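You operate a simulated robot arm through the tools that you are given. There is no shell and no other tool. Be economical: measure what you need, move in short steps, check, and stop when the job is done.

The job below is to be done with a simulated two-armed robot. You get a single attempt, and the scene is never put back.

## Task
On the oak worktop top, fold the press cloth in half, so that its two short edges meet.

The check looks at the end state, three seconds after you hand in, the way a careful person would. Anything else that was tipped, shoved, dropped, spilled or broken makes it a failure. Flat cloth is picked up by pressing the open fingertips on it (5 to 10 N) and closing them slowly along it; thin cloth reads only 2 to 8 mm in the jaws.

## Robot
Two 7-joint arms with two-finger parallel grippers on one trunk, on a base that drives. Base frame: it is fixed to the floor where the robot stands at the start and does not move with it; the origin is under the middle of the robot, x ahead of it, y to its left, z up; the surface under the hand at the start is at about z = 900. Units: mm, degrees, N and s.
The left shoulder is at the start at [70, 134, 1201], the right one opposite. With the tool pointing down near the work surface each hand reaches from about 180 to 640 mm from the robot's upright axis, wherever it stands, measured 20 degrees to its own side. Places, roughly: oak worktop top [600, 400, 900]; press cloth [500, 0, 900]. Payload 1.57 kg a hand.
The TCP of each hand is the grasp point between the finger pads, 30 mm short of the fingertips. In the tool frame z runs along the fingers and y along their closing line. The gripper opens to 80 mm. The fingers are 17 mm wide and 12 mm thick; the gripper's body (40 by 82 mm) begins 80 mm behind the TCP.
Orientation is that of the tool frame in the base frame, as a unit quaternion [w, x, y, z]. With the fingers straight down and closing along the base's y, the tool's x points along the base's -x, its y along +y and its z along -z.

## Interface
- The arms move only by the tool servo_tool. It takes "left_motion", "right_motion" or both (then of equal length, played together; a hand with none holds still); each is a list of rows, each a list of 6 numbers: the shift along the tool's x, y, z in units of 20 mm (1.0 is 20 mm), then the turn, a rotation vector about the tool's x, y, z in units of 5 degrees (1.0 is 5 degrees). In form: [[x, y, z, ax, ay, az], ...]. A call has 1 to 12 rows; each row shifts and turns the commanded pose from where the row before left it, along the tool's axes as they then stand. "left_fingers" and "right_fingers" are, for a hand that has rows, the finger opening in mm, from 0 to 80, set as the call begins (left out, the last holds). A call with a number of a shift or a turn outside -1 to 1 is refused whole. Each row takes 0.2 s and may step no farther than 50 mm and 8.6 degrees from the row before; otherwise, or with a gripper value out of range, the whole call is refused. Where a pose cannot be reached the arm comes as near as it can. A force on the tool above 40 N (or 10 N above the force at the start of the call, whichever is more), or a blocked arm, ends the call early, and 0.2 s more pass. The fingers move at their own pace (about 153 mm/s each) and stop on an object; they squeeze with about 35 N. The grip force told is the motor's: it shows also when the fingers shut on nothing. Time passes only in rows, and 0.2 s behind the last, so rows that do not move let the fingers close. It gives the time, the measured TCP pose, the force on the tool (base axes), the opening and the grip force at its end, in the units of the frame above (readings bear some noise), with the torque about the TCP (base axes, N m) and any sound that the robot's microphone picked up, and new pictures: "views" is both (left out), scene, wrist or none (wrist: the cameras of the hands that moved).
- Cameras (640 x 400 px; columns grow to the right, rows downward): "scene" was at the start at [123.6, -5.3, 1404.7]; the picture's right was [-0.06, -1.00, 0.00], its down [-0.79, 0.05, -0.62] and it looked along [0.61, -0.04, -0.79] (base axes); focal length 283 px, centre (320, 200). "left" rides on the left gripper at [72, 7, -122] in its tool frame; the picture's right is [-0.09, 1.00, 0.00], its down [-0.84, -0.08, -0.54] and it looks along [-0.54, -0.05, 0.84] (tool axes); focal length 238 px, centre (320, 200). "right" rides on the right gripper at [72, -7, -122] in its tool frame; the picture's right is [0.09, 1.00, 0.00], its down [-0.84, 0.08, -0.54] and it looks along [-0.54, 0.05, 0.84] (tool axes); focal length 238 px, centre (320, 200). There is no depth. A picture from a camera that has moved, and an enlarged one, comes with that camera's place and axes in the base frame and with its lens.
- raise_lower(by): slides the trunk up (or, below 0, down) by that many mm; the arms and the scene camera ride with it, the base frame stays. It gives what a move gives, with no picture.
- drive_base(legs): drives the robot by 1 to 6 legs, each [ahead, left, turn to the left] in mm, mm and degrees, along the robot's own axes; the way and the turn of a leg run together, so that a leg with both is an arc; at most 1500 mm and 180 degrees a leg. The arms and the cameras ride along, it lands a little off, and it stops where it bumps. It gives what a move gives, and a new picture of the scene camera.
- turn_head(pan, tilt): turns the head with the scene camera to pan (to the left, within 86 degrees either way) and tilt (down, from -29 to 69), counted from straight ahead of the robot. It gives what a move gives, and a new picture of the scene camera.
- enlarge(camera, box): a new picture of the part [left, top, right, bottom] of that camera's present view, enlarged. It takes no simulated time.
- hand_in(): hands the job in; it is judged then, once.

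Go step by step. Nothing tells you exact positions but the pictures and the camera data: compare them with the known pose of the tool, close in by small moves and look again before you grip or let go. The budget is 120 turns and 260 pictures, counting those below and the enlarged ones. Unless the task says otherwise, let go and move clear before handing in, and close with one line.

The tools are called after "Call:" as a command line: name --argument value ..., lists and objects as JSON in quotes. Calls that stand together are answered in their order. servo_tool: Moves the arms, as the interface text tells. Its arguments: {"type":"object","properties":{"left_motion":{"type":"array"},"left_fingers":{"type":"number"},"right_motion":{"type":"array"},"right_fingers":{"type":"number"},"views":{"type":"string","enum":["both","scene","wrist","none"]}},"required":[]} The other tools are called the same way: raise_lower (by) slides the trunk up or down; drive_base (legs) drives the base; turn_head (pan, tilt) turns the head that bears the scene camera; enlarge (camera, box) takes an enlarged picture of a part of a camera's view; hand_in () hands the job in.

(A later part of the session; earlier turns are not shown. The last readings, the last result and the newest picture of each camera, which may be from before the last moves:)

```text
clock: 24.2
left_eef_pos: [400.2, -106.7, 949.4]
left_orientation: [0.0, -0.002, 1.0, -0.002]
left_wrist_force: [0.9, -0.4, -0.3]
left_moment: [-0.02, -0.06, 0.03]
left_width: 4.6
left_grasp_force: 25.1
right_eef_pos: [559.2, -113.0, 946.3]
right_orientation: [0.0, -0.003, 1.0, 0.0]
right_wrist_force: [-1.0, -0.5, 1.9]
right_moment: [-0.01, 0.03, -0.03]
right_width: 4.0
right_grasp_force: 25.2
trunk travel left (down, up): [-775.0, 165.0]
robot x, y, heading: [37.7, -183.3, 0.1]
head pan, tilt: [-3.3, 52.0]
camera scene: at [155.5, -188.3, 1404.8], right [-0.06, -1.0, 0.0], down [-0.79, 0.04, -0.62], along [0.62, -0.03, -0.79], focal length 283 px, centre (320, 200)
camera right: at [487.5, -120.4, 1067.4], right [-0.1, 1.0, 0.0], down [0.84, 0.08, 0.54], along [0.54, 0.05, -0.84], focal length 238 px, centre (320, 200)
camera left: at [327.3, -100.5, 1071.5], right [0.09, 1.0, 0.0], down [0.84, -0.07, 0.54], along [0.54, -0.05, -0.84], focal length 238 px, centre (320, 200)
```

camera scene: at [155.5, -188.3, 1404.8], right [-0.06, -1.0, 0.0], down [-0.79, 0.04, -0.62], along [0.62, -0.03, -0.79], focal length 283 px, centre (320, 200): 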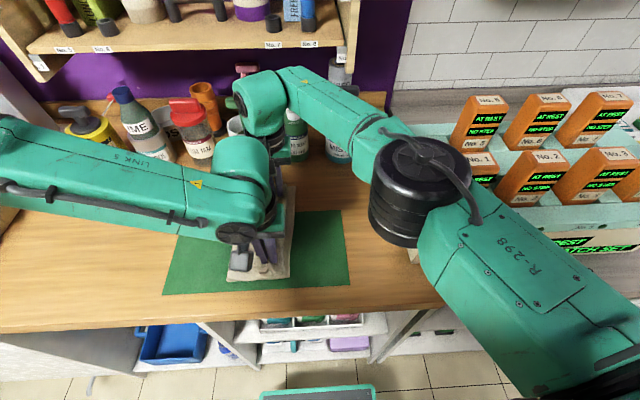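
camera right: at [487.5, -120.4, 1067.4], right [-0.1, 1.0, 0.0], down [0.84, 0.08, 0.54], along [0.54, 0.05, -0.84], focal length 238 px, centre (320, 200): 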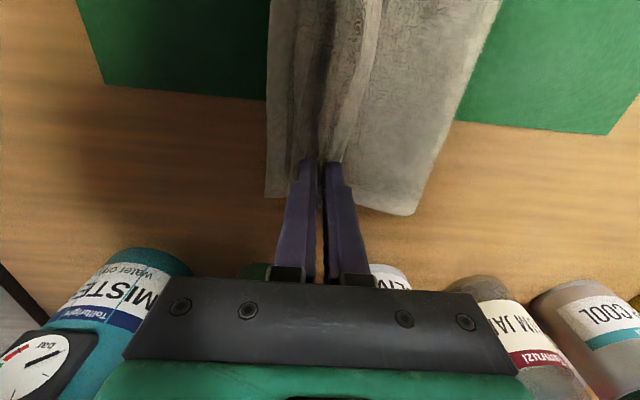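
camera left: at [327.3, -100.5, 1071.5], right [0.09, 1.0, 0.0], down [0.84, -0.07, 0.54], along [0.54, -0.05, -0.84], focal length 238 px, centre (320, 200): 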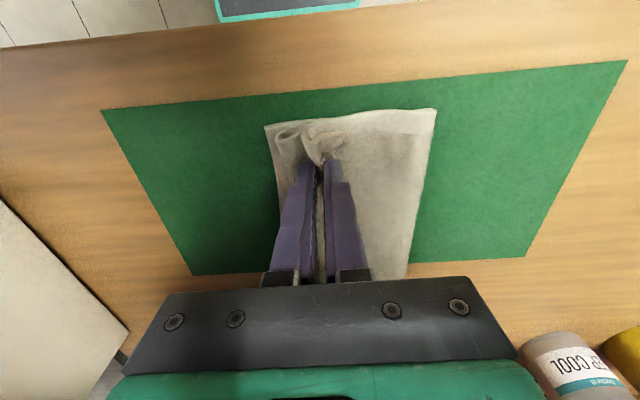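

The fold line is at y≈−25, about 25 mm too far right, because the carry was slack. I'll raise the hands again and go back until the sheet hangs taut over the true midline (y≈0), then lay it down along a taut arc.

Call:
servo_tool --left_motion '[[0, 0, -0.8, 0, 0, 0], [0, 0, -0.8, 0, 0, 0], [0, 0, -0.8, 0, 0, 0], [0, 0, -0.8, 0, 0, 0], [0, 0, 0, 0, 0, 0]]' --right_motion '[[0, 0, -0.8, 0, 0, 0], [0, 0, -0.8, 0, 0, 0], [0, 0, -0.8, 0, 0, 0], [0, 0, -0.8, 0, 0, 0], [0, 0, 0, 0, 0, 0]]' --views "none"

Call:
drive_base --legs '[[0, 105, 0]]'

Call:
enlarge --camera "left" --box '[0, 0, 640, 400]'

Call:
enlarge --camera "right" --box '[0, 0, 640, 400]'

```text
clock: 25.4
left_eef_pos: [399.4, -107.1, 1012.5]
left_orientation: [0.0, -0.002, 1.0, -0.003]
left_wrist_force: [2.0, -0.4, 0.0]
left_moment: [0.01, -0.07, -0.02]
left_width: 4.6
left_grasp_force: 25.4
right_eef_pos: [561.6, -114.5, 1006.9]
right_orientation: [-0.001, -0.003, 1.0, 0.001]
right_wrist_force: [-2.8, 0.2, 0.0]
right_moment: [0.01, 0.1, 0.01]
right_width: 4.0
right_grasp_force: 24.6
trunk travel left (down, up): [-775.0, 165.0]
robot x, y, heading: [33.2, -183.0, 0.1]
head pan, tilt: [-3.3, 52.0]
```

```text
clock: 26.6
left_eef_pos: [399.3, -8.4, 1011.6]
left_orientation: [-0.001, -0.001, 1.0, -0.002]
left_wrist_force: [2.0, -0.4, 0.8]
left_moment: [0.02, -0.06, -0.03]
left_width: 4.6
left_grasp_force: 24.7
right_eef_pos: [562.6, -14.2, 1008.1]
right_orientation: [0.0, -0.001, 1.0, 0.002]
right_wrist_force: [-2.9, 0.1, -0.2]
right_moment: [0.04, 0.11, -0.03]
right_width: 3.6
right_grasp_force: 24.7
trunk travel left (down, up): [-775.0, 165.0]
robot x, y, heading: [34.2, -79.9, -0.2]
head pan, tilt: [-3.3, 52.0]
camera scene: at [155.8, -88.6, 1404.7], right [-0.06, -1.0, 0.0], down [-0.79, 0.05, -0.62], along [0.61, -0.04, -0.79], focal length 283 px, centre (320, 200)
```

scene: 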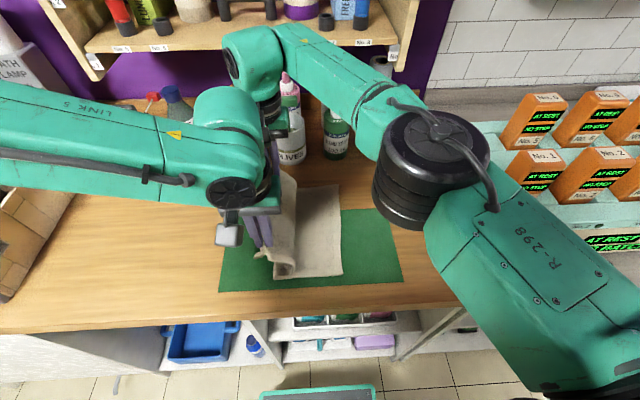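

```text
1.00 times, centred on (320, 200) of left (not enlarged: the box is as wide or as high as the picture)
camera zoom: at [327.2, -2.0, 1133.9], right [0.09, 1.0, 0.0], down [0.84, -0.08, 0.54], along [0.54, -0.05, -0.84], focal length 238 px, centre (320, 200)
```

zoom: 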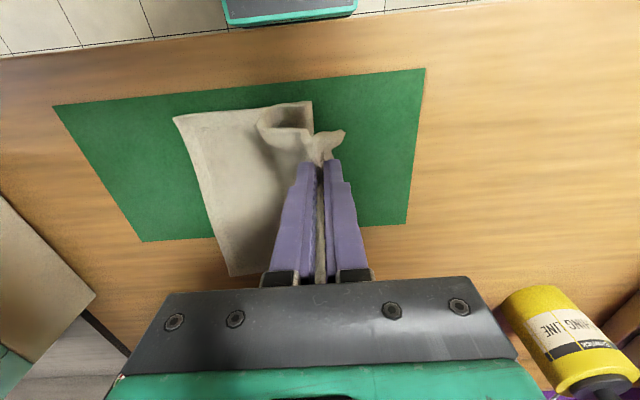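

```text
1.00 times, centred on (320, 200) of right (not enlarged: the box is as wide or as high as the picture)
camera zoom: at [489.6, -21.6, 1129.4], right [-0.09, 1.0, 0.0], down [0.84, 0.08, 0.54], along [0.54, 0.05, -0.84], focal length 238 px, centre (320, 200)
```

zoom: 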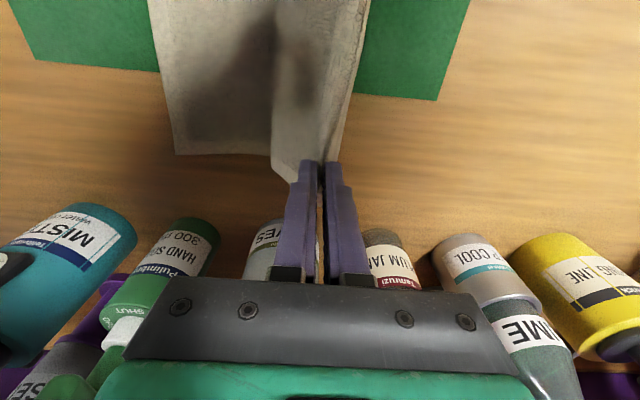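

The sheet still bellies on the right side, so I'll pull further left to take out the slack.

Call:
drive_base --legs '[[0, 75, 0]]'

Call:
enlarge --camera "left" --box '[0, 0, 640, 400]'

Call:
enlarge --camera "right" --box '[0, 0, 640, 400]'

```text
clock: 27.6
left_eef_pos: [400.6, 62.7, 1011.6]
left_orientation: [0.0, 0.001, 1.0, 0.0]
left_wrist_force: [2.7, -0.2, -0.5]
left_moment: [0.04, -0.08, 0.02]
left_width: 4.8
left_grasp_force: 25.5
right_eef_pos: [561.4, 55.2, 1007.4]
right_orientation: [0.001, 0.001, 1.0, 0.003]
right_wrist_force: [-2.6, -0.3, 0.1]
right_moment: [0.04, 0.1, -0.06]
right_width: 4.1
right_grasp_force: 24.3
trunk travel left (down, up): [-775.0, 165.0]
robot x, y, heading: [32.6, -8.3, -0.4]
head pan, tilt: [-3.3, 52.0]
camera scene: at [155.8, -17.9, 1404.7], right [-0.06, -1.0, 0.0], down [-0.79, 0.05, -0.62], along [0.61, -0.04, -0.79], focal length 283 px, centre (320, 200)
```

scene: 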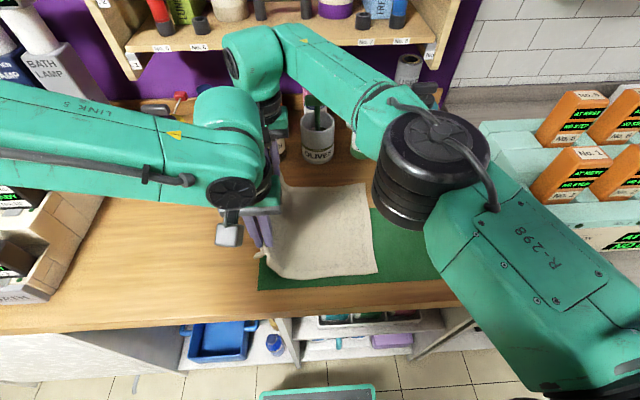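

```text
1.00 times, centred on (320, 200) of left (not enlarged: the box is as wide or as high as the picture)
camera zoom: at [327.4, 68.7, 1134.1], right [0.09, 1.0, 0.0], down [0.84, -0.08, 0.54], along [0.54, -0.05, -0.84], focal length 238 px, centre (320, 200)
```

zoom: 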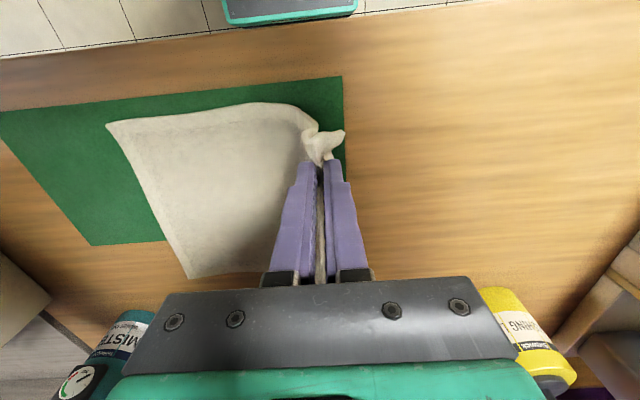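

```text
1.00 times, centred on (320, 200) of right (not enlarged: the box is as wide or as high as the picture)
camera zoom: at [489.9, 48.6, 1129.5], right [-0.09, 1.0, 0.01], down [0.84, 0.07, 0.54], along [0.54, 0.05, -0.84], focal length 238 px, centre (320, 200)
```

zoom: 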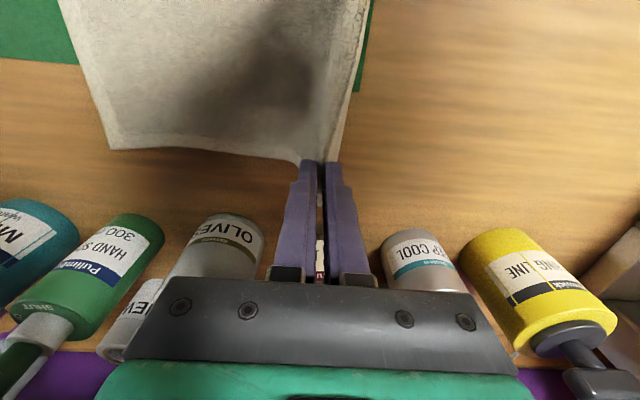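

The sheet is nearly taut and the bottom half hasn't moved. I'll raise 25 mm and swing over in a taut arc.

Call:
servo_tool --left_motion '[[0, 0, -0.6, 0, 0, 0], [0, 0, -0.6, 0, 0, 0], [0, 0, 0, 0, 0, 0]]' --right_motion '[[0, 0, -0.65, 0, 0, 0], [0, 0, -0.65, 0, 0, 0], [0, 0, 0, 0, 0, 0]]' --views "none"

Call:
drive_base --legs '[[0, -62, 0]]'

Call:
enlarge --camera "left" --box '[0, 0, 640, 400]'

Call:
enlarge --camera "scene" --box '[200, 170, 400, 300]'

```text
clock: 28.4
left_eef_pos: [399.4, 66.1, 1035.2]
left_orientation: [0.0, 0.0, 1.0, -0.003]
left_wrist_force: [1.9, -0.2, -0.1]
left_moment: [-0.03, -0.07, 0.01]
left_width: 4.8
left_grasp_force: 24.7
right_eef_pos: [563.0, 59.8, 1032.4]
right_orientation: [-0.001, 0.0, 1.0, 0.0]
right_wrist_force: [-2.6, 0.9, 1.4]
right_moment: [-0.02, 0.12, -0.02]
right_width: 3.9
right_grasp_force: 24.4
trunk travel left (down, up): [-775.0, 165.0]
robot x, y, heading: [32.1, -5.9, -0.3]
head pan, tilt: [-3.3, 52.0]
```

```text
clock: 29.4
left_eef_pos: [399.7, 10.2, 1035.0]
left_orientation: [-0.001, 0.0, 1.0, -0.004]
left_wrist_force: [2.6, 0.0, -1.2]
left_moment: [-0.02, -0.08, -0.04]
left_width: 4.8
left_grasp_force: 25.5
right_eef_pos: [560.6, 2.7, 1031.7]
right_orientation: [0.0, -0.002, 1.0, -0.002]
right_wrist_force: [-2.8, 0.2, -0.1]
right_moment: [-0.04, 0.11, -0.02]
right_width: 3.9
right_grasp_force: 25.1
trunk travel left (down, up): [-775.0, 165.0]
robot x, y, heading: [30.9, -72.0, 0.1]
head pan, tilt: [-3.3, 52.0]
camera scene: at [155.8, -68.9, 1404.7], right [-0.06, -1.0, 0.0], down [-0.79, 0.04, -0.62], along [0.61, -0.04, -0.79], focal length 283 px, centre (320, 200)
```

scene: 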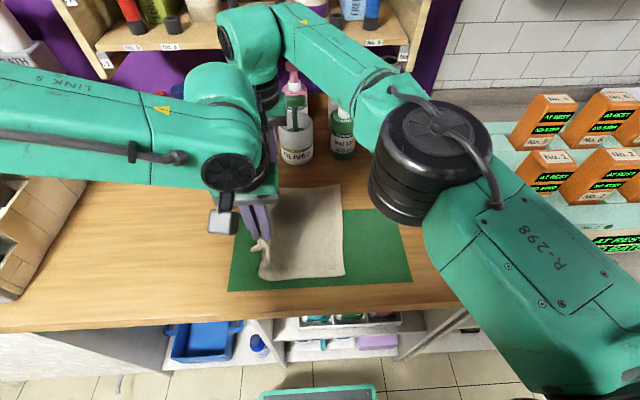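

```text
1.00 times, centred on (320, 200) of left (not enlarged: the box is as wide or as high as the picture)
camera zoom: at [327.1, 16.6, 1157.3], right [0.09, 1.0, -0.01], down [0.84, -0.07, 0.54], along [0.54, -0.06, -0.84], focal length 238 px, centre (320, 200)
```

zoom: 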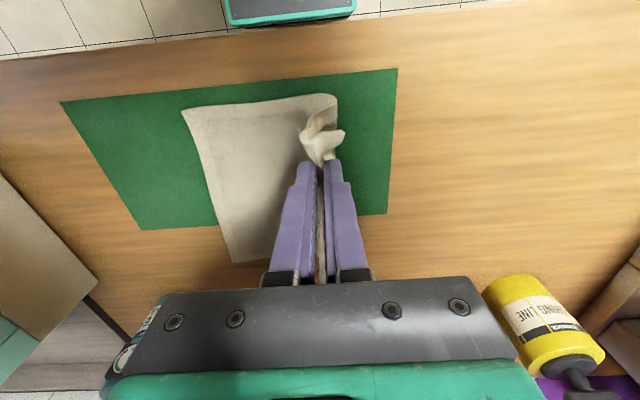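

```text
3.08 times, centred on (300, 235) of scene
camera zoom: at [155.8, -68.9, 1404.7], right [-0.06, -1.0, 0.0], down [-0.79, 0.04, -0.62], along [0.61, -0.04, -0.79], focal length 872 px, centre (382, 92)
```

zoom: 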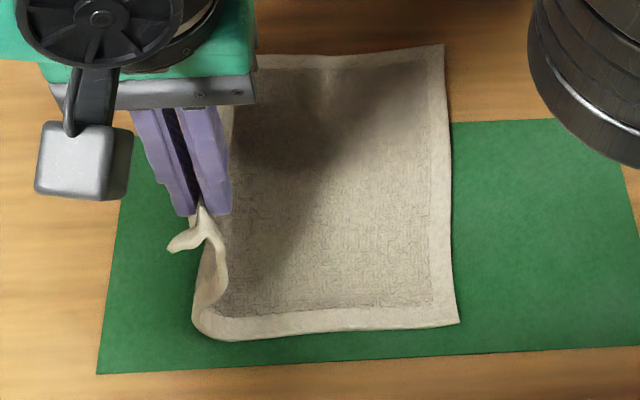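

The sheet now rises cleanly near y≈+15 and bulges left. I'll continue the arc, alternating small drops with drives.

Call:
drive_base --legs '[[0, -45, 0]]'

Call:
servo_tool --left_motion '[[0, 0, 0.7, 0, 0, 0], [0, 0, 0.6, 0, 0, 0], [0, 0, 0, 0, 0, 0]]' --right_motion '[[0, 0, 0.7, 0, 0, 0], [0, 0, 0.6, 0, 0, 0], [0, 0, 0, 0, 0, 0]]' --views "none"

Call:
drive_base --legs '[[0, -35, 0]]'

Call:
enlarge --camera "left" --box '[0, 0, 640, 400]'

Call:
enlarge --camera "right" --box '[0, 0, 640, 400]'

```text
clock: 30.3
left_eef_pos: [399.4, -33.0, 1033.9]
left_orientation: [0.001, -0.002, 1.0, -0.005]
left_wrist_force: [2.4, 0.7, -0.2]
left_moment: [-0.02, -0.05, 0.0]
left_width: 4.7
left_grasp_force: 25.7
right_eef_pos: [560.1, -39.6, 1032.4]
right_orientation: [-0.001, -0.003, 1.0, -0.003]
right_wrist_force: [-2.6, 0.3, -0.1]
right_moment: [-0.03, 0.06, -0.01]
right_width: 3.7
right_grasp_force: 24.9
trunk travel left (down, up): [-775.0, 165.0]
robot x, y, heading: [28.4, -116.4, 0.0]
head pan, tilt: [-3.3, 52.0]
camera scene: at [155.9, -112.6, 1404.7], right [-0.06, -1.0, 0.01], down [-0.79, 0.04, -0.62], along [0.61, -0.04, -0.79], focal length 283 px, centre (320, 200)
```

scene: 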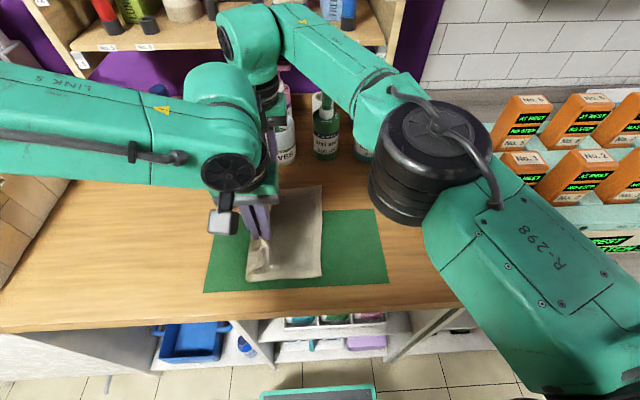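

```text
clock: 31.1
left_eef_pos: [399.0, -39.3, 1009.8]
left_orientation: [0.001, -0.002, 1.0, -0.002]
left_wrist_force: [2.4, 0.1, 0.8]
left_moment: [0.02, -0.1, 0.01]
left_width: 4.7
left_grasp_force: 25.3
right_eef_pos: [560.0, -45.8, 1005.2]
right_orientation: [0.0, -0.004, 1.0, 0.001]
right_wrist_force: [-2.4, 0.1, 0.1]
right_moment: [0.02, 0.1, 0.03]
right_width: 3.9
right_grasp_force: 24.5
trunk travel left (down, up): [-775.0, 165.0]
robot x, y, heading: [30.2, -112.0, 0.2]
head pan, tilt: [-3.3, 52.0]
```

```text
clock: 31.9
left_eef_pos: [398.8, -68.4, 1008.4]
left_orientation: [0.0, -0.003, 1.0, -0.005]
left_wrist_force: [2.1, 0.2, 0.0]
left_moment: [-0.01, -0.09, -0.03]
left_width: 4.7
left_grasp_force: 25.6
right_eef_pos: [561.5, -74.4, 1005.2]
right_orientation: [0.001, -0.005, 1.0, -0.002]
right_wrist_force: [-1.6, 1.0, 0.3]
right_moment: [-0.05, 0.08, -0.02]
right_width: 4.2
right_grasp_force: 25.1
trunk travel left (down, up): [-775.0, 165.0]
robot x, y, heading: [34.2, -145.3, 0.3]
head pan, tilt: [-3.3, 52.0]
camera scene: at [156.0, -146.1, 1404.7], right [-0.05, -1.0, 0.01], down [-0.79, 0.04, -0.62], along [0.61, -0.04, -0.79], focal length 283 px, centre (320, 200)
```

scene: 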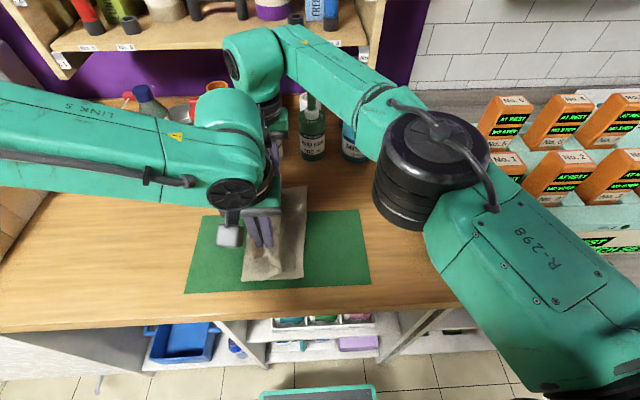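

```text
1.00 times, centred on (320, 200) of left (not enlarged: the box is as wide or as high as the picture)
camera zoom: at [327.0, -61.0, 1131.5], right [0.09, 1.0, -0.01], down [0.84, -0.07, 0.54], along [0.54, -0.06, -0.84], focal length 238 px, centre (320, 200)
```

zoom: 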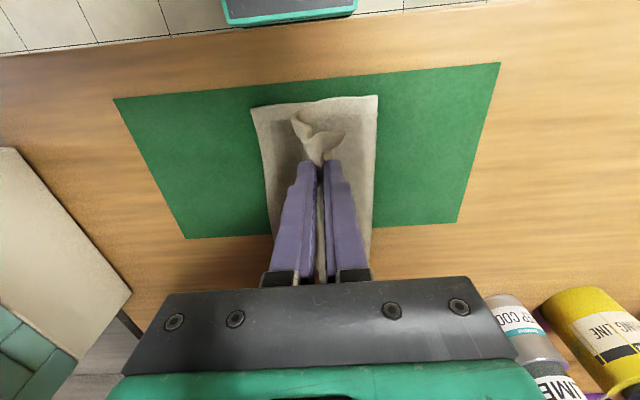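

```text
1.00 times, centred on (320, 200) of right (not enlarged: the box is as wide or as high as the picture)
camera zoom: at [489.4, -80.0, 1126.7], right [-0.1, 0.99, 0.0], down [0.84, 0.09, 0.54], along [0.54, 0.05, -0.84], focal length 238 px, centre (320, 200)
```

zoom: 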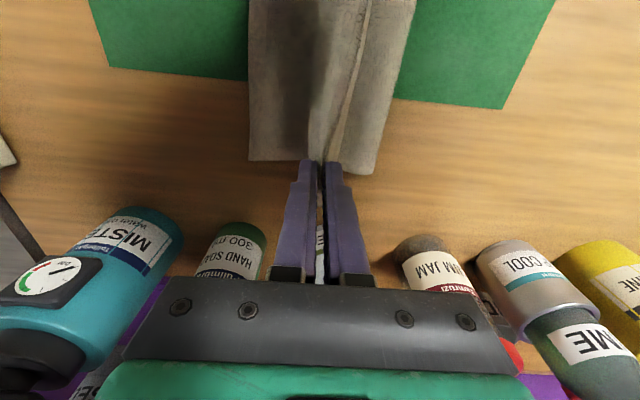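

The slack moved the fold line right again, to about −14, and the bottom half crept left, so the true midline is now about +10 to +20. I'll raise, go back over the midline, and re-lay with a tighter arc in finer steps.

Call:
servo_tool --left_motion '[[0, 0, -0.7, 0, 0, 0], [0, 0, -0.7, 0, 0, 0], [0, 0, 0, 0, 0, 0]]' --right_motion '[[0, 0, -0.75, 0, 0, 0], [0, 0, -0.75, 0, 0, 0], [0, 0, 0, 0, 0, 0]]' --views "none"

Call:
drive_base --legs '[[0, 100, 0]]'

Call:
enlarge --camera "scene" --box '[200, 170, 400, 300]'

Call:
enlarge --camera "right" --box '[0, 0, 640, 400]'

```text
clock: 32.7
left_eef_pos: [398.6, -74.9, 1037.2]
left_orientation: [0.0, -0.002, 1.0, -0.002]
left_wrist_force: [1.7, 0.6, -0.5]
left_moment: [0.05, 0.0, -0.03]
left_width: 4.6
left_grasp_force: 25.6
right_eef_pos: [560.5, -80.6, 1034.1]
right_orientation: [-0.001, -0.004, 1.0, 0.002]
right_wrist_force: [-2.4, -0.1, -0.4]
right_moment: [0.01, 0.1, -0.04]
right_width: 3.8
right_grasp_force: 24.3
trunk travel left (down, up): [-775.0, 165.0]
robot x, y, heading: [29.5, -148.9, 0.2]
head pan, tilt: [-3.3, 52.0]
```

```text
clock: 33.9
left_eef_pos: [398.2, 23.2, 1036.7]
left_orientation: [0.0, -0.003, 1.0, -0.002]
left_wrist_force: [2.3, 0.0, -0.2]
left_moment: [0.03, -0.06, 0.01]
left_width: 4.8
left_grasp_force: 25.3
right_eef_pos: [560.0, 16.5, 1033.7]
right_orientation: [0.001, -0.005, 1.0, 0.001]
right_wrist_force: [-1.8, -0.1, 0.0]
right_moment: [-0.01, 0.08, -0.04]
right_width: 3.6
right_grasp_force: 25.1
trunk travel left (down, up): [-775.0, 165.0]
robot x, y, heading: [29.5, -52.4, 0.0]
head pan, tilt: [-3.3, 52.0]
camera scene: at [155.6, -57.8, 1404.7], right [-0.05, -1.0, 0.0], down [-0.79, 0.04, -0.62], along [0.61, -0.03, -0.79], focal length 283 px, centre (320, 200)
```

scene: 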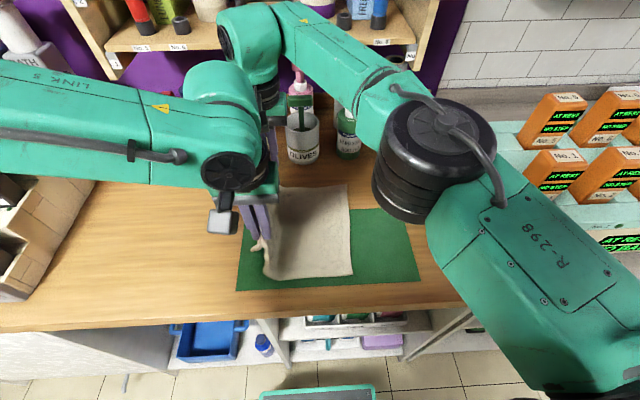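

```text
3.08 times, centred on (300, 235) of scene
camera zoom: at [155.6, -57.8, 1404.7], right [-0.05, -1.0, 0.0], down [-0.79, 0.04, -0.62], along [0.61, -0.03, -0.79], focal length 872 px, centre (382, 92)
```

zoom: 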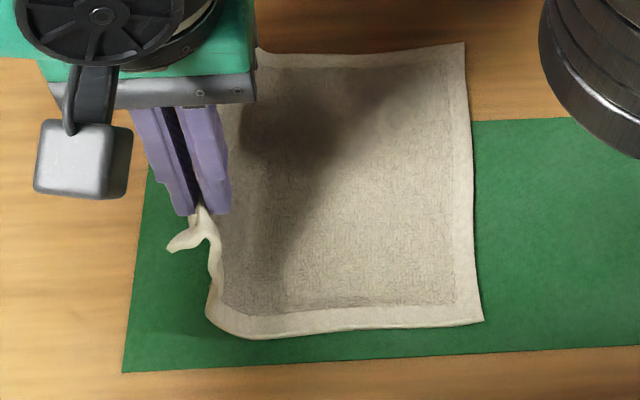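

```text
1.00 times, centred on (320, 200) of right (not enlarged: the box is as wide or as high as the picture)
camera zoom: at [488.3, 10.3, 1156.1], right [-0.1, 0.99, 0.0], down [0.84, 0.08, 0.54], along [0.54, 0.06, -0.84], focal length 238 px, centre (320, 200)
```

zoom: 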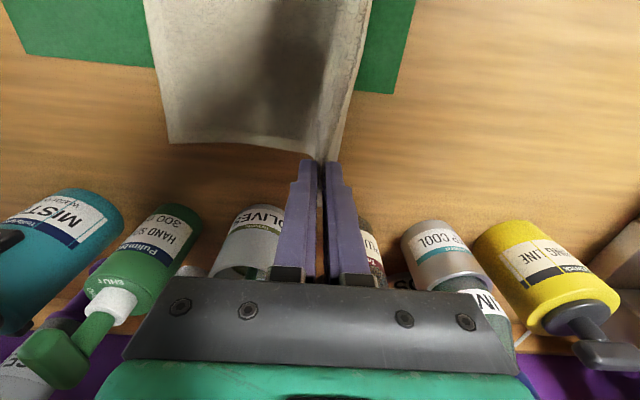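

The sheet rises near y≈+28 with the right edge at −131/−142, which is a good place. I'll lay it down with a wider, tauter arc.

Call:
drive_base --legs '[[0, -47, 0]]'

Call:
drive_base --legs '[[0, -26, 0]]'

Call:
enlarge --camera "scene" --box '[180, 170, 380, 300]'

Call:
enlarge --camera "right" --box '[0, 0, 640, 400]'

```text
clock: 34.8
left_eef_pos: [398.0, -14.2, 1037.3]
left_orientation: [0.001, -0.003, 1.0, -0.006]
left_wrist_force: [1.3, -0.6, 0.1]
left_moment: [0.0, -0.11, -0.05]
left_width: 4.4
left_grasp_force: 25.2
right_eef_pos: [560.5, -21.0, 1033.7]
right_orientation: [-0.001, -0.005, 1.0, -0.002]
right_wrist_force: [-1.9, 1.2, -0.9]
right_moment: [-0.07, 0.04, -0.01]
right_width: 3.9
right_grasp_force: 24.6
trunk travel left (down, up): [-775.0, 165.0]
robot x, y, heading: [29.0, -96.2, 0.1]
head pan, tilt: [-3.3, 52.0]
camera scene: at [155.8, -93.5, 1404.7], right [-0.05, -1.0, 0.01], down [-0.79, 0.04, -0.62], along [0.61, -0.04, -0.79], focal length 283 px, centre (320, 200)
```

scene: 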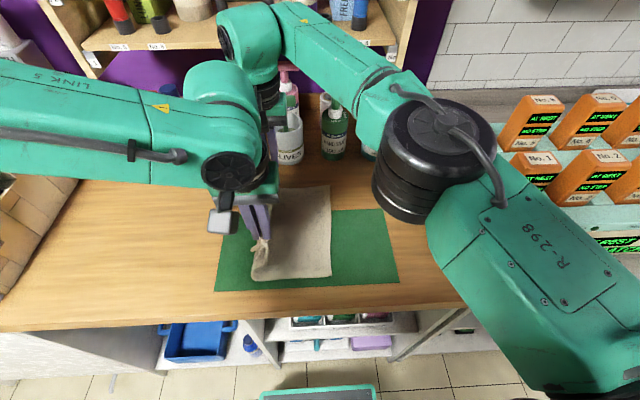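

```text
clock: 35.6
left_eef_pos: [397.3, -41.7, 1036.7]
left_orientation: [-0.001, -0.004, 1.0, -0.004]
left_wrist_force: [2.2, -0.2, 0.1]
left_moment: [-0.02, -0.07, -0.05]
left_width: 4.5
left_grasp_force: 24.8
right_eef_pos: [559.6, -47.0, 1033.5]
right_orientation: [-0.001, -0.004, 1.0, 0.0]
right_wrist_force: [-2.3, 1.1, -0.4]
right_moment: [-0.02, 0.06, -0.04]
right_width: 3.8
right_grasp_force: 25.1
trunk travel left (down, up): [-775.0, 165.0]
robot x, y, heading: [32.6, -123.8, 0.4]
head pan, tilt: [-3.3, 52.0]
camera scene: at [155.8, -121.8, 1404.7], right [-0.05, -1.0, 0.0], down [-0.79, 0.04, -0.62], along [0.61, -0.04, -0.79], focal length 283 px, centre (320, 200)
```

scene: 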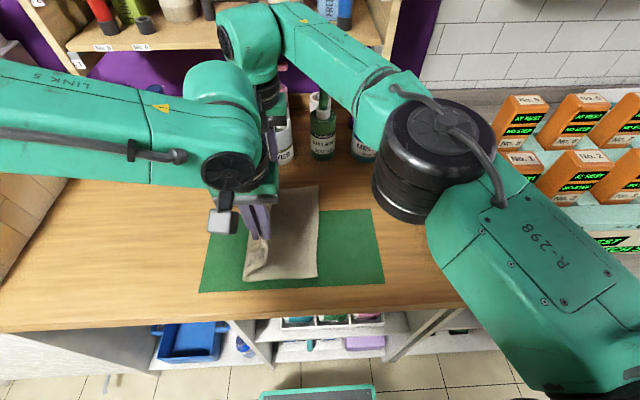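

```text
3.08 times, centred on (280, 235) of scene
camera zoom: at [155.8, -121.8, 1404.7], right [-0.05, -1.0, 0.0], down [-0.79, 0.04, -0.62], along [0.61, -0.04, -0.79], focal length 872 px, centre (443, 92)
```

zoom: 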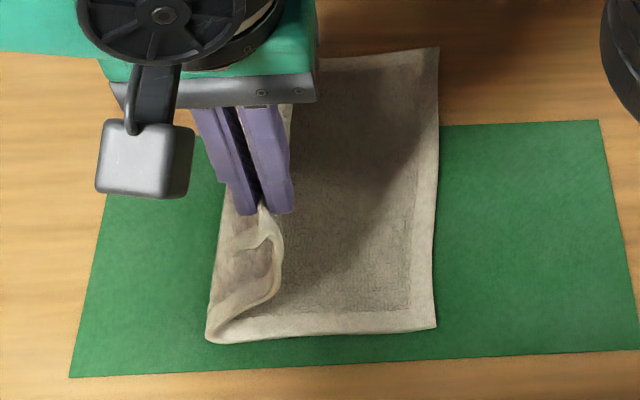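

```text
1.00 times, centred on (320, 200) of right (not enlarged: the box is as wide or as high as the picture)
camera zoom: at [488.1, -54.2, 1155.7], right [-0.1, 0.99, 0.0], down [0.84, 0.09, 0.54], along [0.54, 0.06, -0.84], focal length 238 px, centre (320, 200)
```

zoom: 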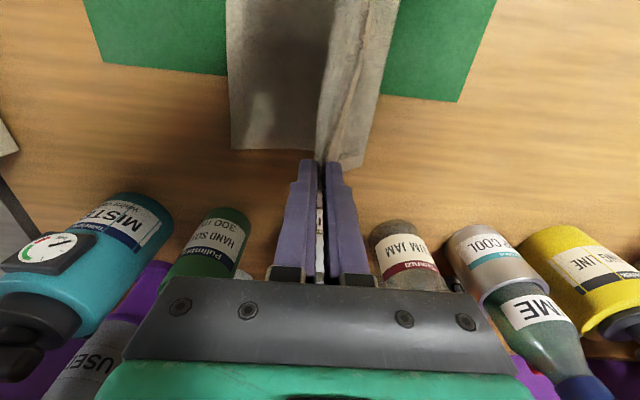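

The fold is at +4/+6 while the midline is +20/+10. The geometry shows my arc was too wide, at 116–120 mm against about 101 mm of free flap. I'll go back and repeat with a radius of about 98 mm about y≈+18.

Call:
drive_base --legs '[[0, 66, 0]]'

Call:
servo_tool --left_motion '[[0, 0, 0.4, 0, 0, 0], [0, 0, 0.3, 0, 0, 0], [0, 0, 0, 0, 0, 0]]' --right_motion '[[0, 0, 0.4, 0, 0, 0], [0, 0, 0.2, 0, 0, 0], [0, 0, 0, 0, 0, 0]]' --views "none"

Call:
drive_base --legs '[[0, -42, 0]]'

Call:
enlarge --camera "scene" --box '[180, 170, 380, 300]'

Call:
enlarge --camera "right" --box '[0, 0, 640, 400]'

```text
clock: 36.6
left_eef_pos: [397.7, 12.4, 1036.6]
left_orientation: [0.0, -0.002, 1.0, 0.0]
left_wrist_force: [2.0, -0.6, -0.9]
left_moment: [0.06, -0.05, -0.02]
left_width: 4.7
left_grasp_force: 25.3
right_eef_pos: [559.9, 6.0, 1034.1]
right_orientation: [0.0, -0.004, 1.0, 0.005]
right_wrist_force: [-1.9, 0.5, -0.3]
right_moment: [0.08, 0.08, 0.01]
right_width: 3.9
right_grasp_force: 24.3
trunk travel left (down, up): [-775.0, 165.0]
robot x, y, heading: [31.8, -59.8, 0.0]
head pan, tilt: [-3.3, 52.0]
camera scene: at [155.5, -69.9, 1404.7], right [-0.06, -1.0, 0.0], down [-0.79, 0.05, -0.62], along [0.61, -0.03, -0.79], focal length 283 px, centre (320, 200)
```

scene: 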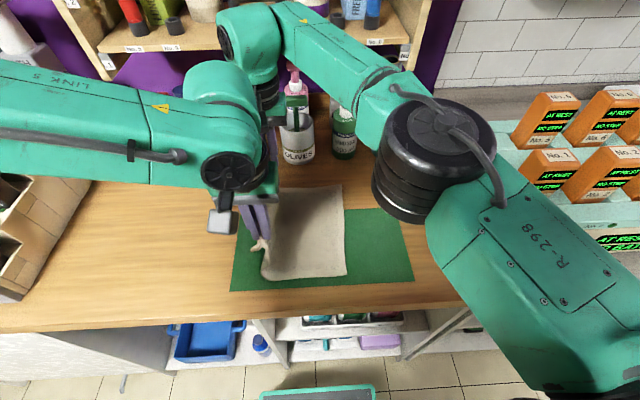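

```text
clock: 37.4
left_eef_pos: [397.3, 18.8, 1023.8]
left_orientation: [0.0, -0.003, 1.0, -0.002]
left_wrist_force: [2.3, 0.3, -0.6]
left_moment: [-0.01, -0.07, -0.01]
left_width: 4.7
left_grasp_force: 25.3
right_eef_pos: [558.9, 12.0, 1022.1]
right_orientation: [-0.001, -0.005, 1.0, 0.0]
right_wrist_force: [-2.8, 1.1, -0.4]
right_moment: [-0.01, 0.1, 0.0]
right_width: 4.1
right_grasp_force: 25.0
trunk travel left (down, up): [-775.0, 165.0]
robot x, y, heading: [34.4, -60.8, 0.2]
head pan, tilt: [-3.3, 52.0]
```

```text
clock: 38.3
left_eef_pos: [396.9, -17.0, 1022.9]
left_orientation: [0.0, -0.002, 1.0, -0.006]
left_wrist_force: [1.9, 0.5, -0.4]
left_moment: [-0.01, -0.1, -0.01]
left_width: 4.5
left_grasp_force: 24.6
right_eef_pos: [559.0, -25.2, 1021.8]
right_orientation: [-0.001, -0.004, 1.0, -0.001]
right_wrist_force: [-2.2, 0.8, 0.2]
right_moment: [-0.03, 0.08, 0.01]
right_width: 3.9
right_grasp_force: 24.9
trunk travel left (down, up): [-775.0, 165.0]
robot x, y, heading: [30.4, -95.8, 0.1]
head pan, tilt: [-3.3, 52.0]
camera scene: at [155.7, -97.4, 1404.7], right [-0.05, -1.0, 0.01], down [-0.79, 0.04, -0.62], along [0.61, -0.04, -0.79], focal length 283 px, centre (320, 200)
```

scene: 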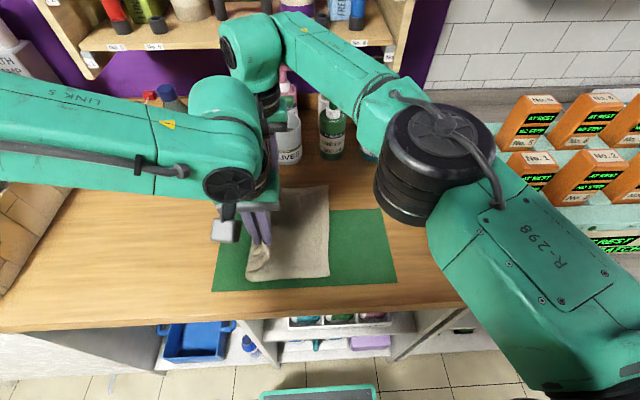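

```text
3.08 times, centred on (280, 235) of scene
camera zoom: at [155.7, -97.4, 1404.7], right [-0.05, -1.0, 0.01], down [-0.79, 0.04, -0.62], along [0.61, -0.04, -0.79], focal length 872 px, centre (443, 92)
```

zoom: 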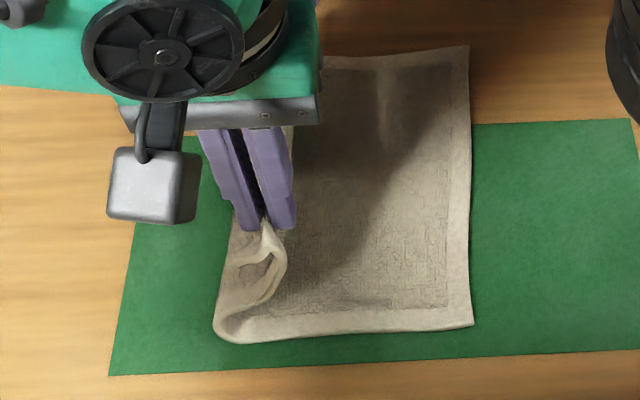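

```text
1.00 times, centred on (320, 200) of right (not enlarged: the box is as wide or as high as the picture)
camera zoom: at [487.8, -31.0, 1143.5], right [-0.1, 0.99, 0.0], down [0.84, 0.09, 0.54], along [0.54, 0.05, -0.84], focal length 238 px, centre (320, 200)
```

zoom: 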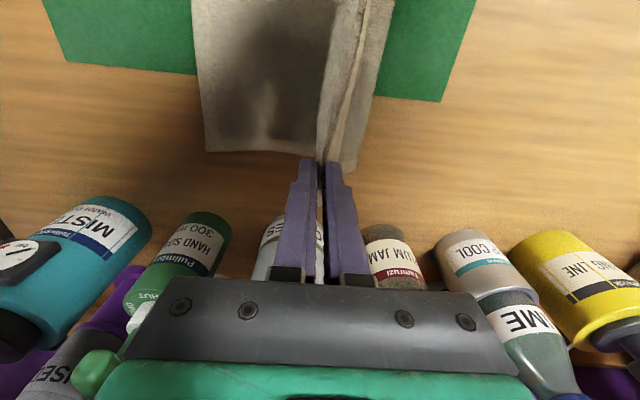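

The fold is at about +26 with the right edge at −130, as wanted. I'll continue down the arc.

Call:
servo_tool --left_motion '[[0, 0, 0.5, 0, 0, 0], [0, 0, 0.5, 0, 0, 0], [0, 0, 0, 0, 0, 0]]' --right_motion '[[0, 0, 0.5, 0, 0, 0], [0, 0, 0.5, 0, 0, 0], [0, 0, 0, 0, 0, 0]]' --views "none"

Call:
drive_base --legs '[[0, -26, 0]]'

Call:
servo_tool --left_motion '[[0, 0, 0.6, 0, 0, 0], [0, 0, 0.6, 0, 0, 0], [0, 0, 0, 0, 0, 0]]' --right_motion '[[0, 0, 0.6, 0, 0, 0], [0, 0, 0.6, 0, 0, 0], [0, 0, 0, 0, 0, 0]]' --views "none"

Call:
enlarge --camera "scene" --box '[180, 170, 380, 300]'

Call:
enlarge --camera "right" --box '[0, 0, 640, 400]'

```text
clock: 39.1
left_eef_pos: [397.0, -25.0, 1003.3]
left_orientation: [0.0, -0.003, 1.0, -0.001]
left_wrist_force: [1.1, 0.5, 0.3]
left_moment: [0.03, -0.03, -0.01]
left_width: 4.4
left_grasp_force: 24.7
right_eef_pos: [558.4, -31.4, 1002.7]
right_orientation: [-0.001, -0.004, 1.0, 0.002]
right_wrist_force: [-1.1, -0.6, -0.1]
right_moment: [-0.01, 0.04, 0.01]
right_width: 3.9
right_grasp_force: 24.4
trunk travel left (down, up): [-775.0, 165.0]
robot x, y, heading: [32.7, -100.0, 0.1]
head pan, tilt: [-3.3, 52.0]
```

```text
clock: 39.9
left_eef_pos: [397.7, -44.0, 1002.4]
left_orientation: [-0.001, -0.003, 1.0, -0.004]
left_wrist_force: [0.5, -0.1, -0.3]
left_moment: [-0.03, 0.0, -0.04]
left_width: 4.5
left_grasp_force: 25.0
right_eef_pos: [558.1, -51.6, 1001.5]
right_orientation: [0.0, -0.005, 1.0, -0.001]
right_wrist_force: [-0.8, -0.3, 0.1]
right_moment: [-0.02, 0.04, -0.02]
right_width: 3.7
right_grasp_force: 24.8
trunk travel left (down, up): [-775.0, 165.0]
robot x, y, heading: [34.8, -126.1, 0.3]
head pan, tilt: [-3.3, 52.0]
camera scene: at [155.8, -124.3, 1404.7], right [-0.05, -1.0, 0.01], down [-0.79, 0.04, -0.62], along [0.61, -0.04, -0.79], focal length 283 px, centre (320, 200)
```

scene: 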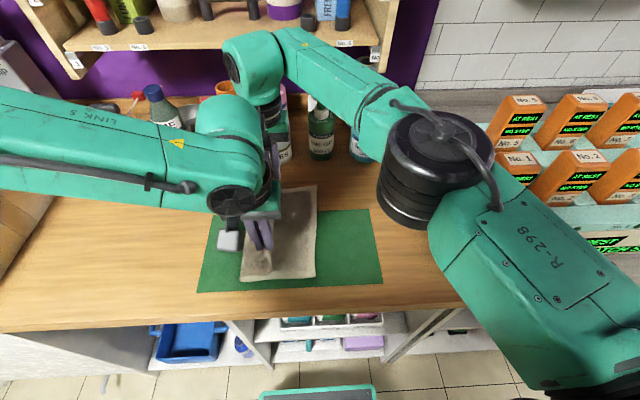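

```text
clock: 40.7
left_eef_pos: [397.4, -51.1, 980.5]
left_orientation: [0.0, -0.003, 1.0, -0.002]
left_wrist_force: [0.5, -0.4, -0.3]
left_moment: [0.01, -0.02, -0.02]
left_width: 4.3
left_grasp_force: 25.1
right_eef_pos: [556.8, -56.3, 977.2]
right_orientation: [0.001, -0.005, 1.0, 0.002]
right_wrist_force: [-0.4, -0.8, -0.8]
right_moment: [0.01, 0.06, -0.01]
right_width: 3.7
right_grasp_force: 24.8
trunk travel left (down, up): [-775.0, 165.0]
robot x, y, heading: [34.5, -122.8, 0.3]
head pan, tilt: [-3.3, 52.0]
```

```text
3.08 times, centred on (280, 235) of scene
camera zoom: at [155.3, -132.0, 1404.8], right [-0.05, -1.0, 0.0], down [-0.79, 0.04, -0.62], along [0.62, -0.03, -0.79], focal length 872 px, centre (443, 92)
```

zoom: 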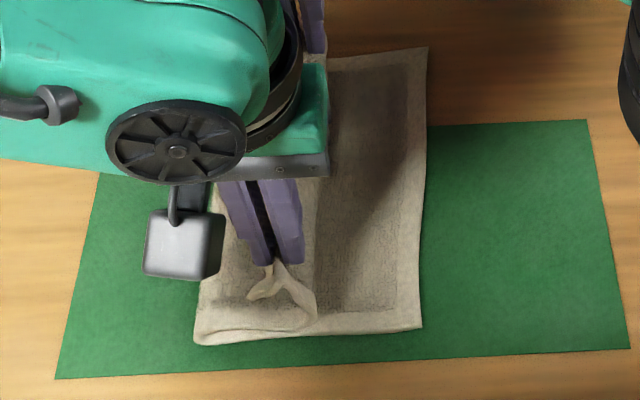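

```text
1.00 times, centred on (320, 200) of right (not enlarged: the box is as wide or as high as the picture)
camera zoom: at [485.3, -64.3, 1100.5], right [-0.1, 0.99, 0.0], down [0.84, 0.08, 0.54], along [0.54, 0.06, -0.84], focal length 238 px, centre (320, 200)
```

zoom: 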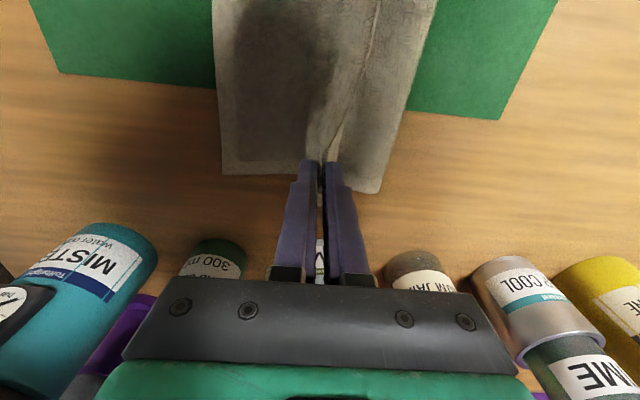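

Far side: the fold is at +7, the ideal place. Near side: the fold is at +6, about 14 mm short. I'll finish the arc, placing the left hand slightly further left than the right to compensate.

Call:
drive_base --legs '[[0, -26, 0]]'

Call:
servo_tool --left_motion '[[0, 0.2, 0.6, 0, 0, 0], [0, 0.2, 0.6, 0, 0, 0], [0, 0, 0.4, 0, 0, 0], [0, 0, 0, 0, 0, 0]]' --right_motion '[[0, 0, 0.6, 0, 0, 0], [0, -0.2, 0.6, 0, 0, 0], [0, -0.2, 0.3, 0, 0, 0], [0, 0, 0, 0, 0, 0]]'

Call:
enlarge --camera "scene" --box '[180, 170, 380, 300]'

```text
clock: 41.5
left_eef_pos: [398.3, -71.4, 979.8]
left_orientation: [0.001, -0.004, 1.0, -0.004]
left_wrist_force: [1.8, 0.3, 0.8]
left_moment: [-0.06, -0.02, -0.01]
left_width: 4.7
left_grasp_force: 25.3
right_eef_pos: [558.0, -76.9, 977.8]
right_orientation: [-0.001, -0.006, 1.0, -0.001]
right_wrist_force: [-0.7, -0.4, 0.3]
right_moment: [-0.03, 0.02, 0.01]
right_width: 3.7
right_grasp_force: 25.2
trunk travel left (down, up): [-775.0, 165.0]
robot x, y, heading: [34.0, -150.2, -0.0]
head pan, tilt: [-3.3, 52.0]
camera scene: at [155.8, -150.7, 1404.7], right [-0.05, -1.0, 0.0], down [-0.79, 0.04, -0.62], along [0.61, -0.04, -0.79], focal length 283 px, centre (320, 200)
```

scene: 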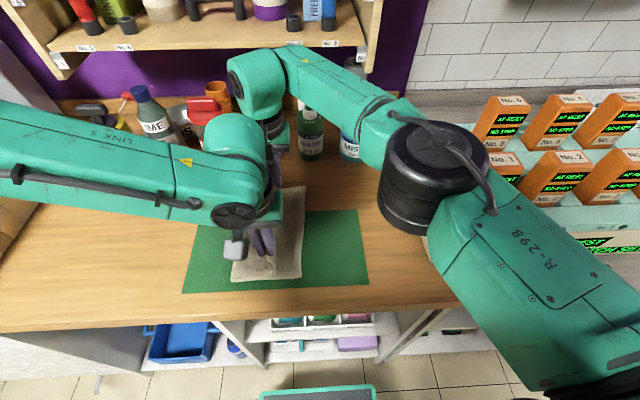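

```text
clock: 42.5
left_eef_pos: [397.6, -67.8, 948.6]
left_orientation: [0.001, -0.003, 1.0, -0.003]
left_wrist_force: [2.2, -0.6, 0.8]
left_moment: [-0.01, -0.01, 0.0]
left_width: 4.7
left_grasp_force: 25.3
right_eef_pos: [556.7, -91.2, 948.6]
right_orientation: [-0.001, -0.005, 1.0, 0.001]
right_wrist_force: [-1.8, 0.5, -0.3]
right_moment: [0.03, 0.03, -0.04]
right_width: 3.6
right_grasp_force: 24.7
trunk travel left (down, up): [-775.0, 165.0]
robot x, y, heading: [30.5, -153.0, 0.5]
head pan, tilt: [-3.3, 52.0]
camera scene: at [155.6, -156.6, 1404.7], right [-0.05, -1.0, 0.0], down [-0.79, 0.04, -0.62], along [0.61, -0.03, -0.79], focal length 283 px, centre (320, 200)
camera right: at [484.7, -98.0, 1070.5], right [-0.1, 0.99, 0.0], down [0.84, 0.09, 0.54], along [0.54, 0.06, -0.84], focal length 238 px, centre (320, 200)
camera left: at [325.5, -61.8, 1070.6], right [0.09, 1.0, 0.0], down [0.84, -0.07, 0.54], along [0.54, -0.05, -0.84], focal length 238 px, centre (320, 200)
```

scene: 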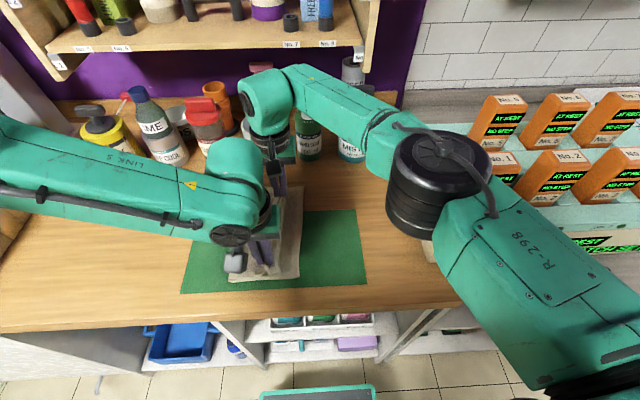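
right: 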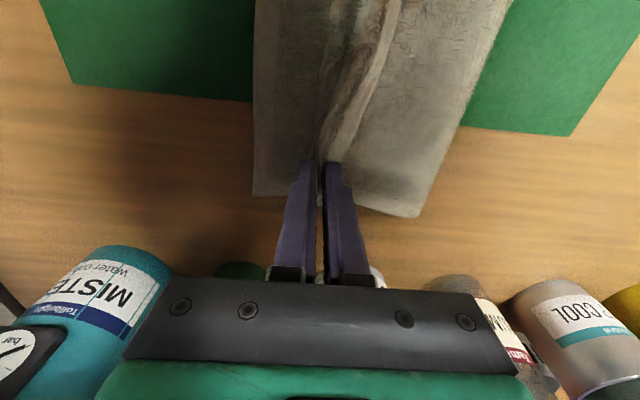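
left: 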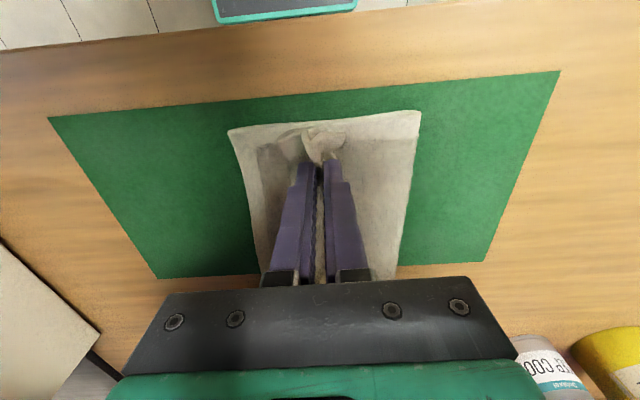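

```text
3.08 times, centred on (280, 235) of scene
camera zoom: at [155.6, -156.6, 1404.7], right [-0.05, -1.0, 0.0], down [-0.79, 0.04, -0.62], along [0.61, -0.03, -0.79], focal length 872 px, centre (443, 92)
```

zoom: 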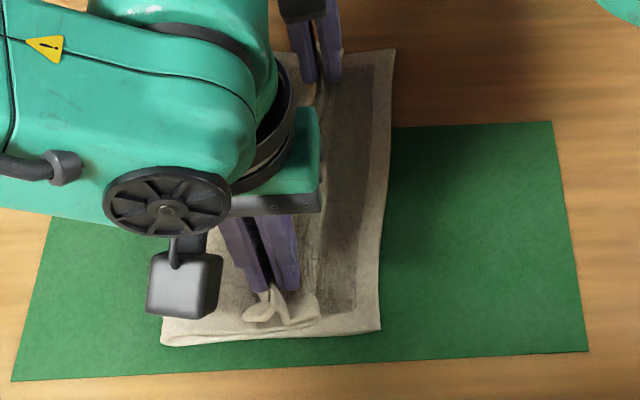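

The crease settles about 20 mm right of where the bulge stands while raised, so I need to bias the whole arc 20 mm further left. I'll raise and repeat with that shift.

Call:
servo_tool --left_motion '[[0, -0.2, -0.85, 0, 0, 0], [0, 0, -0.85, 0, 0, 0], [0, 0, -0.85, 0, 0, 0], [0, 0, -0.85, 0, 0, 0], [0, 0, -0.6, 0, 0, 0], [0, 0, 0, 0, 0, 0]]' --right_motion '[[0, 0.2, -0.85, 0, 0, 0], [0, 0, -0.85, 0, 0, 0], [0, 0, -0.85, 0, 0, 0], [0, 0, -0.85, 0, 0, 0], [0, 0, -0.6, 0, 0, 0], [0, 0, 0, 0, 0, 0]]' --views "none"

Call:
drive_base --legs '[[0, 122, 0]]'

Call:
enlarge --camera "scene" --box '[200, 170, 400, 300]'

```text
clock: 43.9
left_eef_pos: [398.8, -71.3, 1028.5]
left_orientation: [0.0, -0.004, 1.0, -0.002]
left_wrist_force: [1.1, 0.5, -0.5]
left_moment: [0.02, -0.02, -0.03]
left_width: 4.7
left_grasp_force: 25.5
right_eef_pos: [557.9, -83.7, 1028.7]
right_orientation: [-0.001, -0.007, 1.0, 0.001]
right_wrist_force: [-1.0, 0.9, 0.2]
right_moment: [0.01, 0.02, -0.02]
right_width: 4.1
right_grasp_force: 24.8
trunk travel left (down, up): [-775.0, 165.0]
robot x, y, heading: [30.5, -151.2, 0.3]
head pan, tilt: [-3.3, 52.0]
```

```text
clock: 45.1
left_eef_pos: [399.2, 48.1, 1028.5]
left_orientation: [-0.001, -0.005, 1.0, -0.002]
left_wrist_force: [0.5, -0.2, -0.3]
left_moment: [0.07, -0.04, -0.03]
left_width: 4.7
left_grasp_force: 25.3
right_eef_pos: [557.4, 33.7, 1029.0]
right_orientation: [-0.001, -0.007, 1.0, 0.003]
right_wrist_force: [-0.7, 0.5, -0.4]
right_moment: [0.06, 0.04, 0.01]
right_width: 3.9
right_grasp_force: 25.0
trunk travel left (down, up): [-775.0, 165.0]
robot x, y, heading: [30.9, -35.2, 0.3]
head pan, tilt: [-3.3, 52.0]
camera scene: at [155.2, -39.3, 1404.7], right [-0.05, -1.0, 0.0], down [-0.79, 0.04, -0.62], along [0.61, -0.03, -0.79], focal length 283 px, centre (320, 200)
```

scene: 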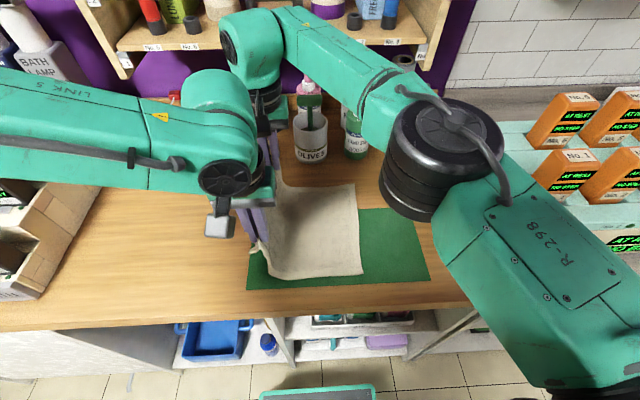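

```text
3.08 times, centred on (300, 235) of scene
camera zoom: at [155.2, -39.3, 1404.7], right [-0.05, -1.0, 0.0], down [-0.79, 0.04, -0.62], along [0.61, -0.03, -0.79], focal length 872 px, centre (382, 92)
```

zoom: 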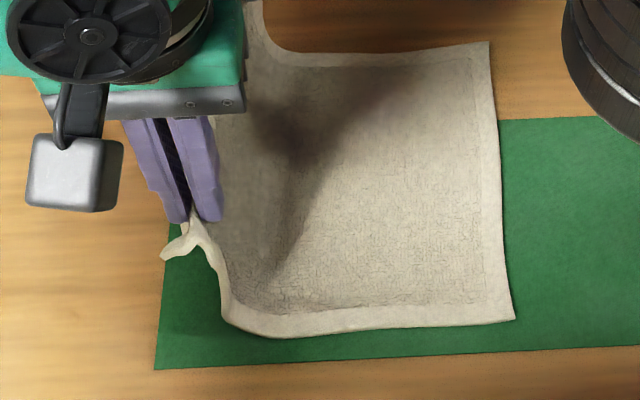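

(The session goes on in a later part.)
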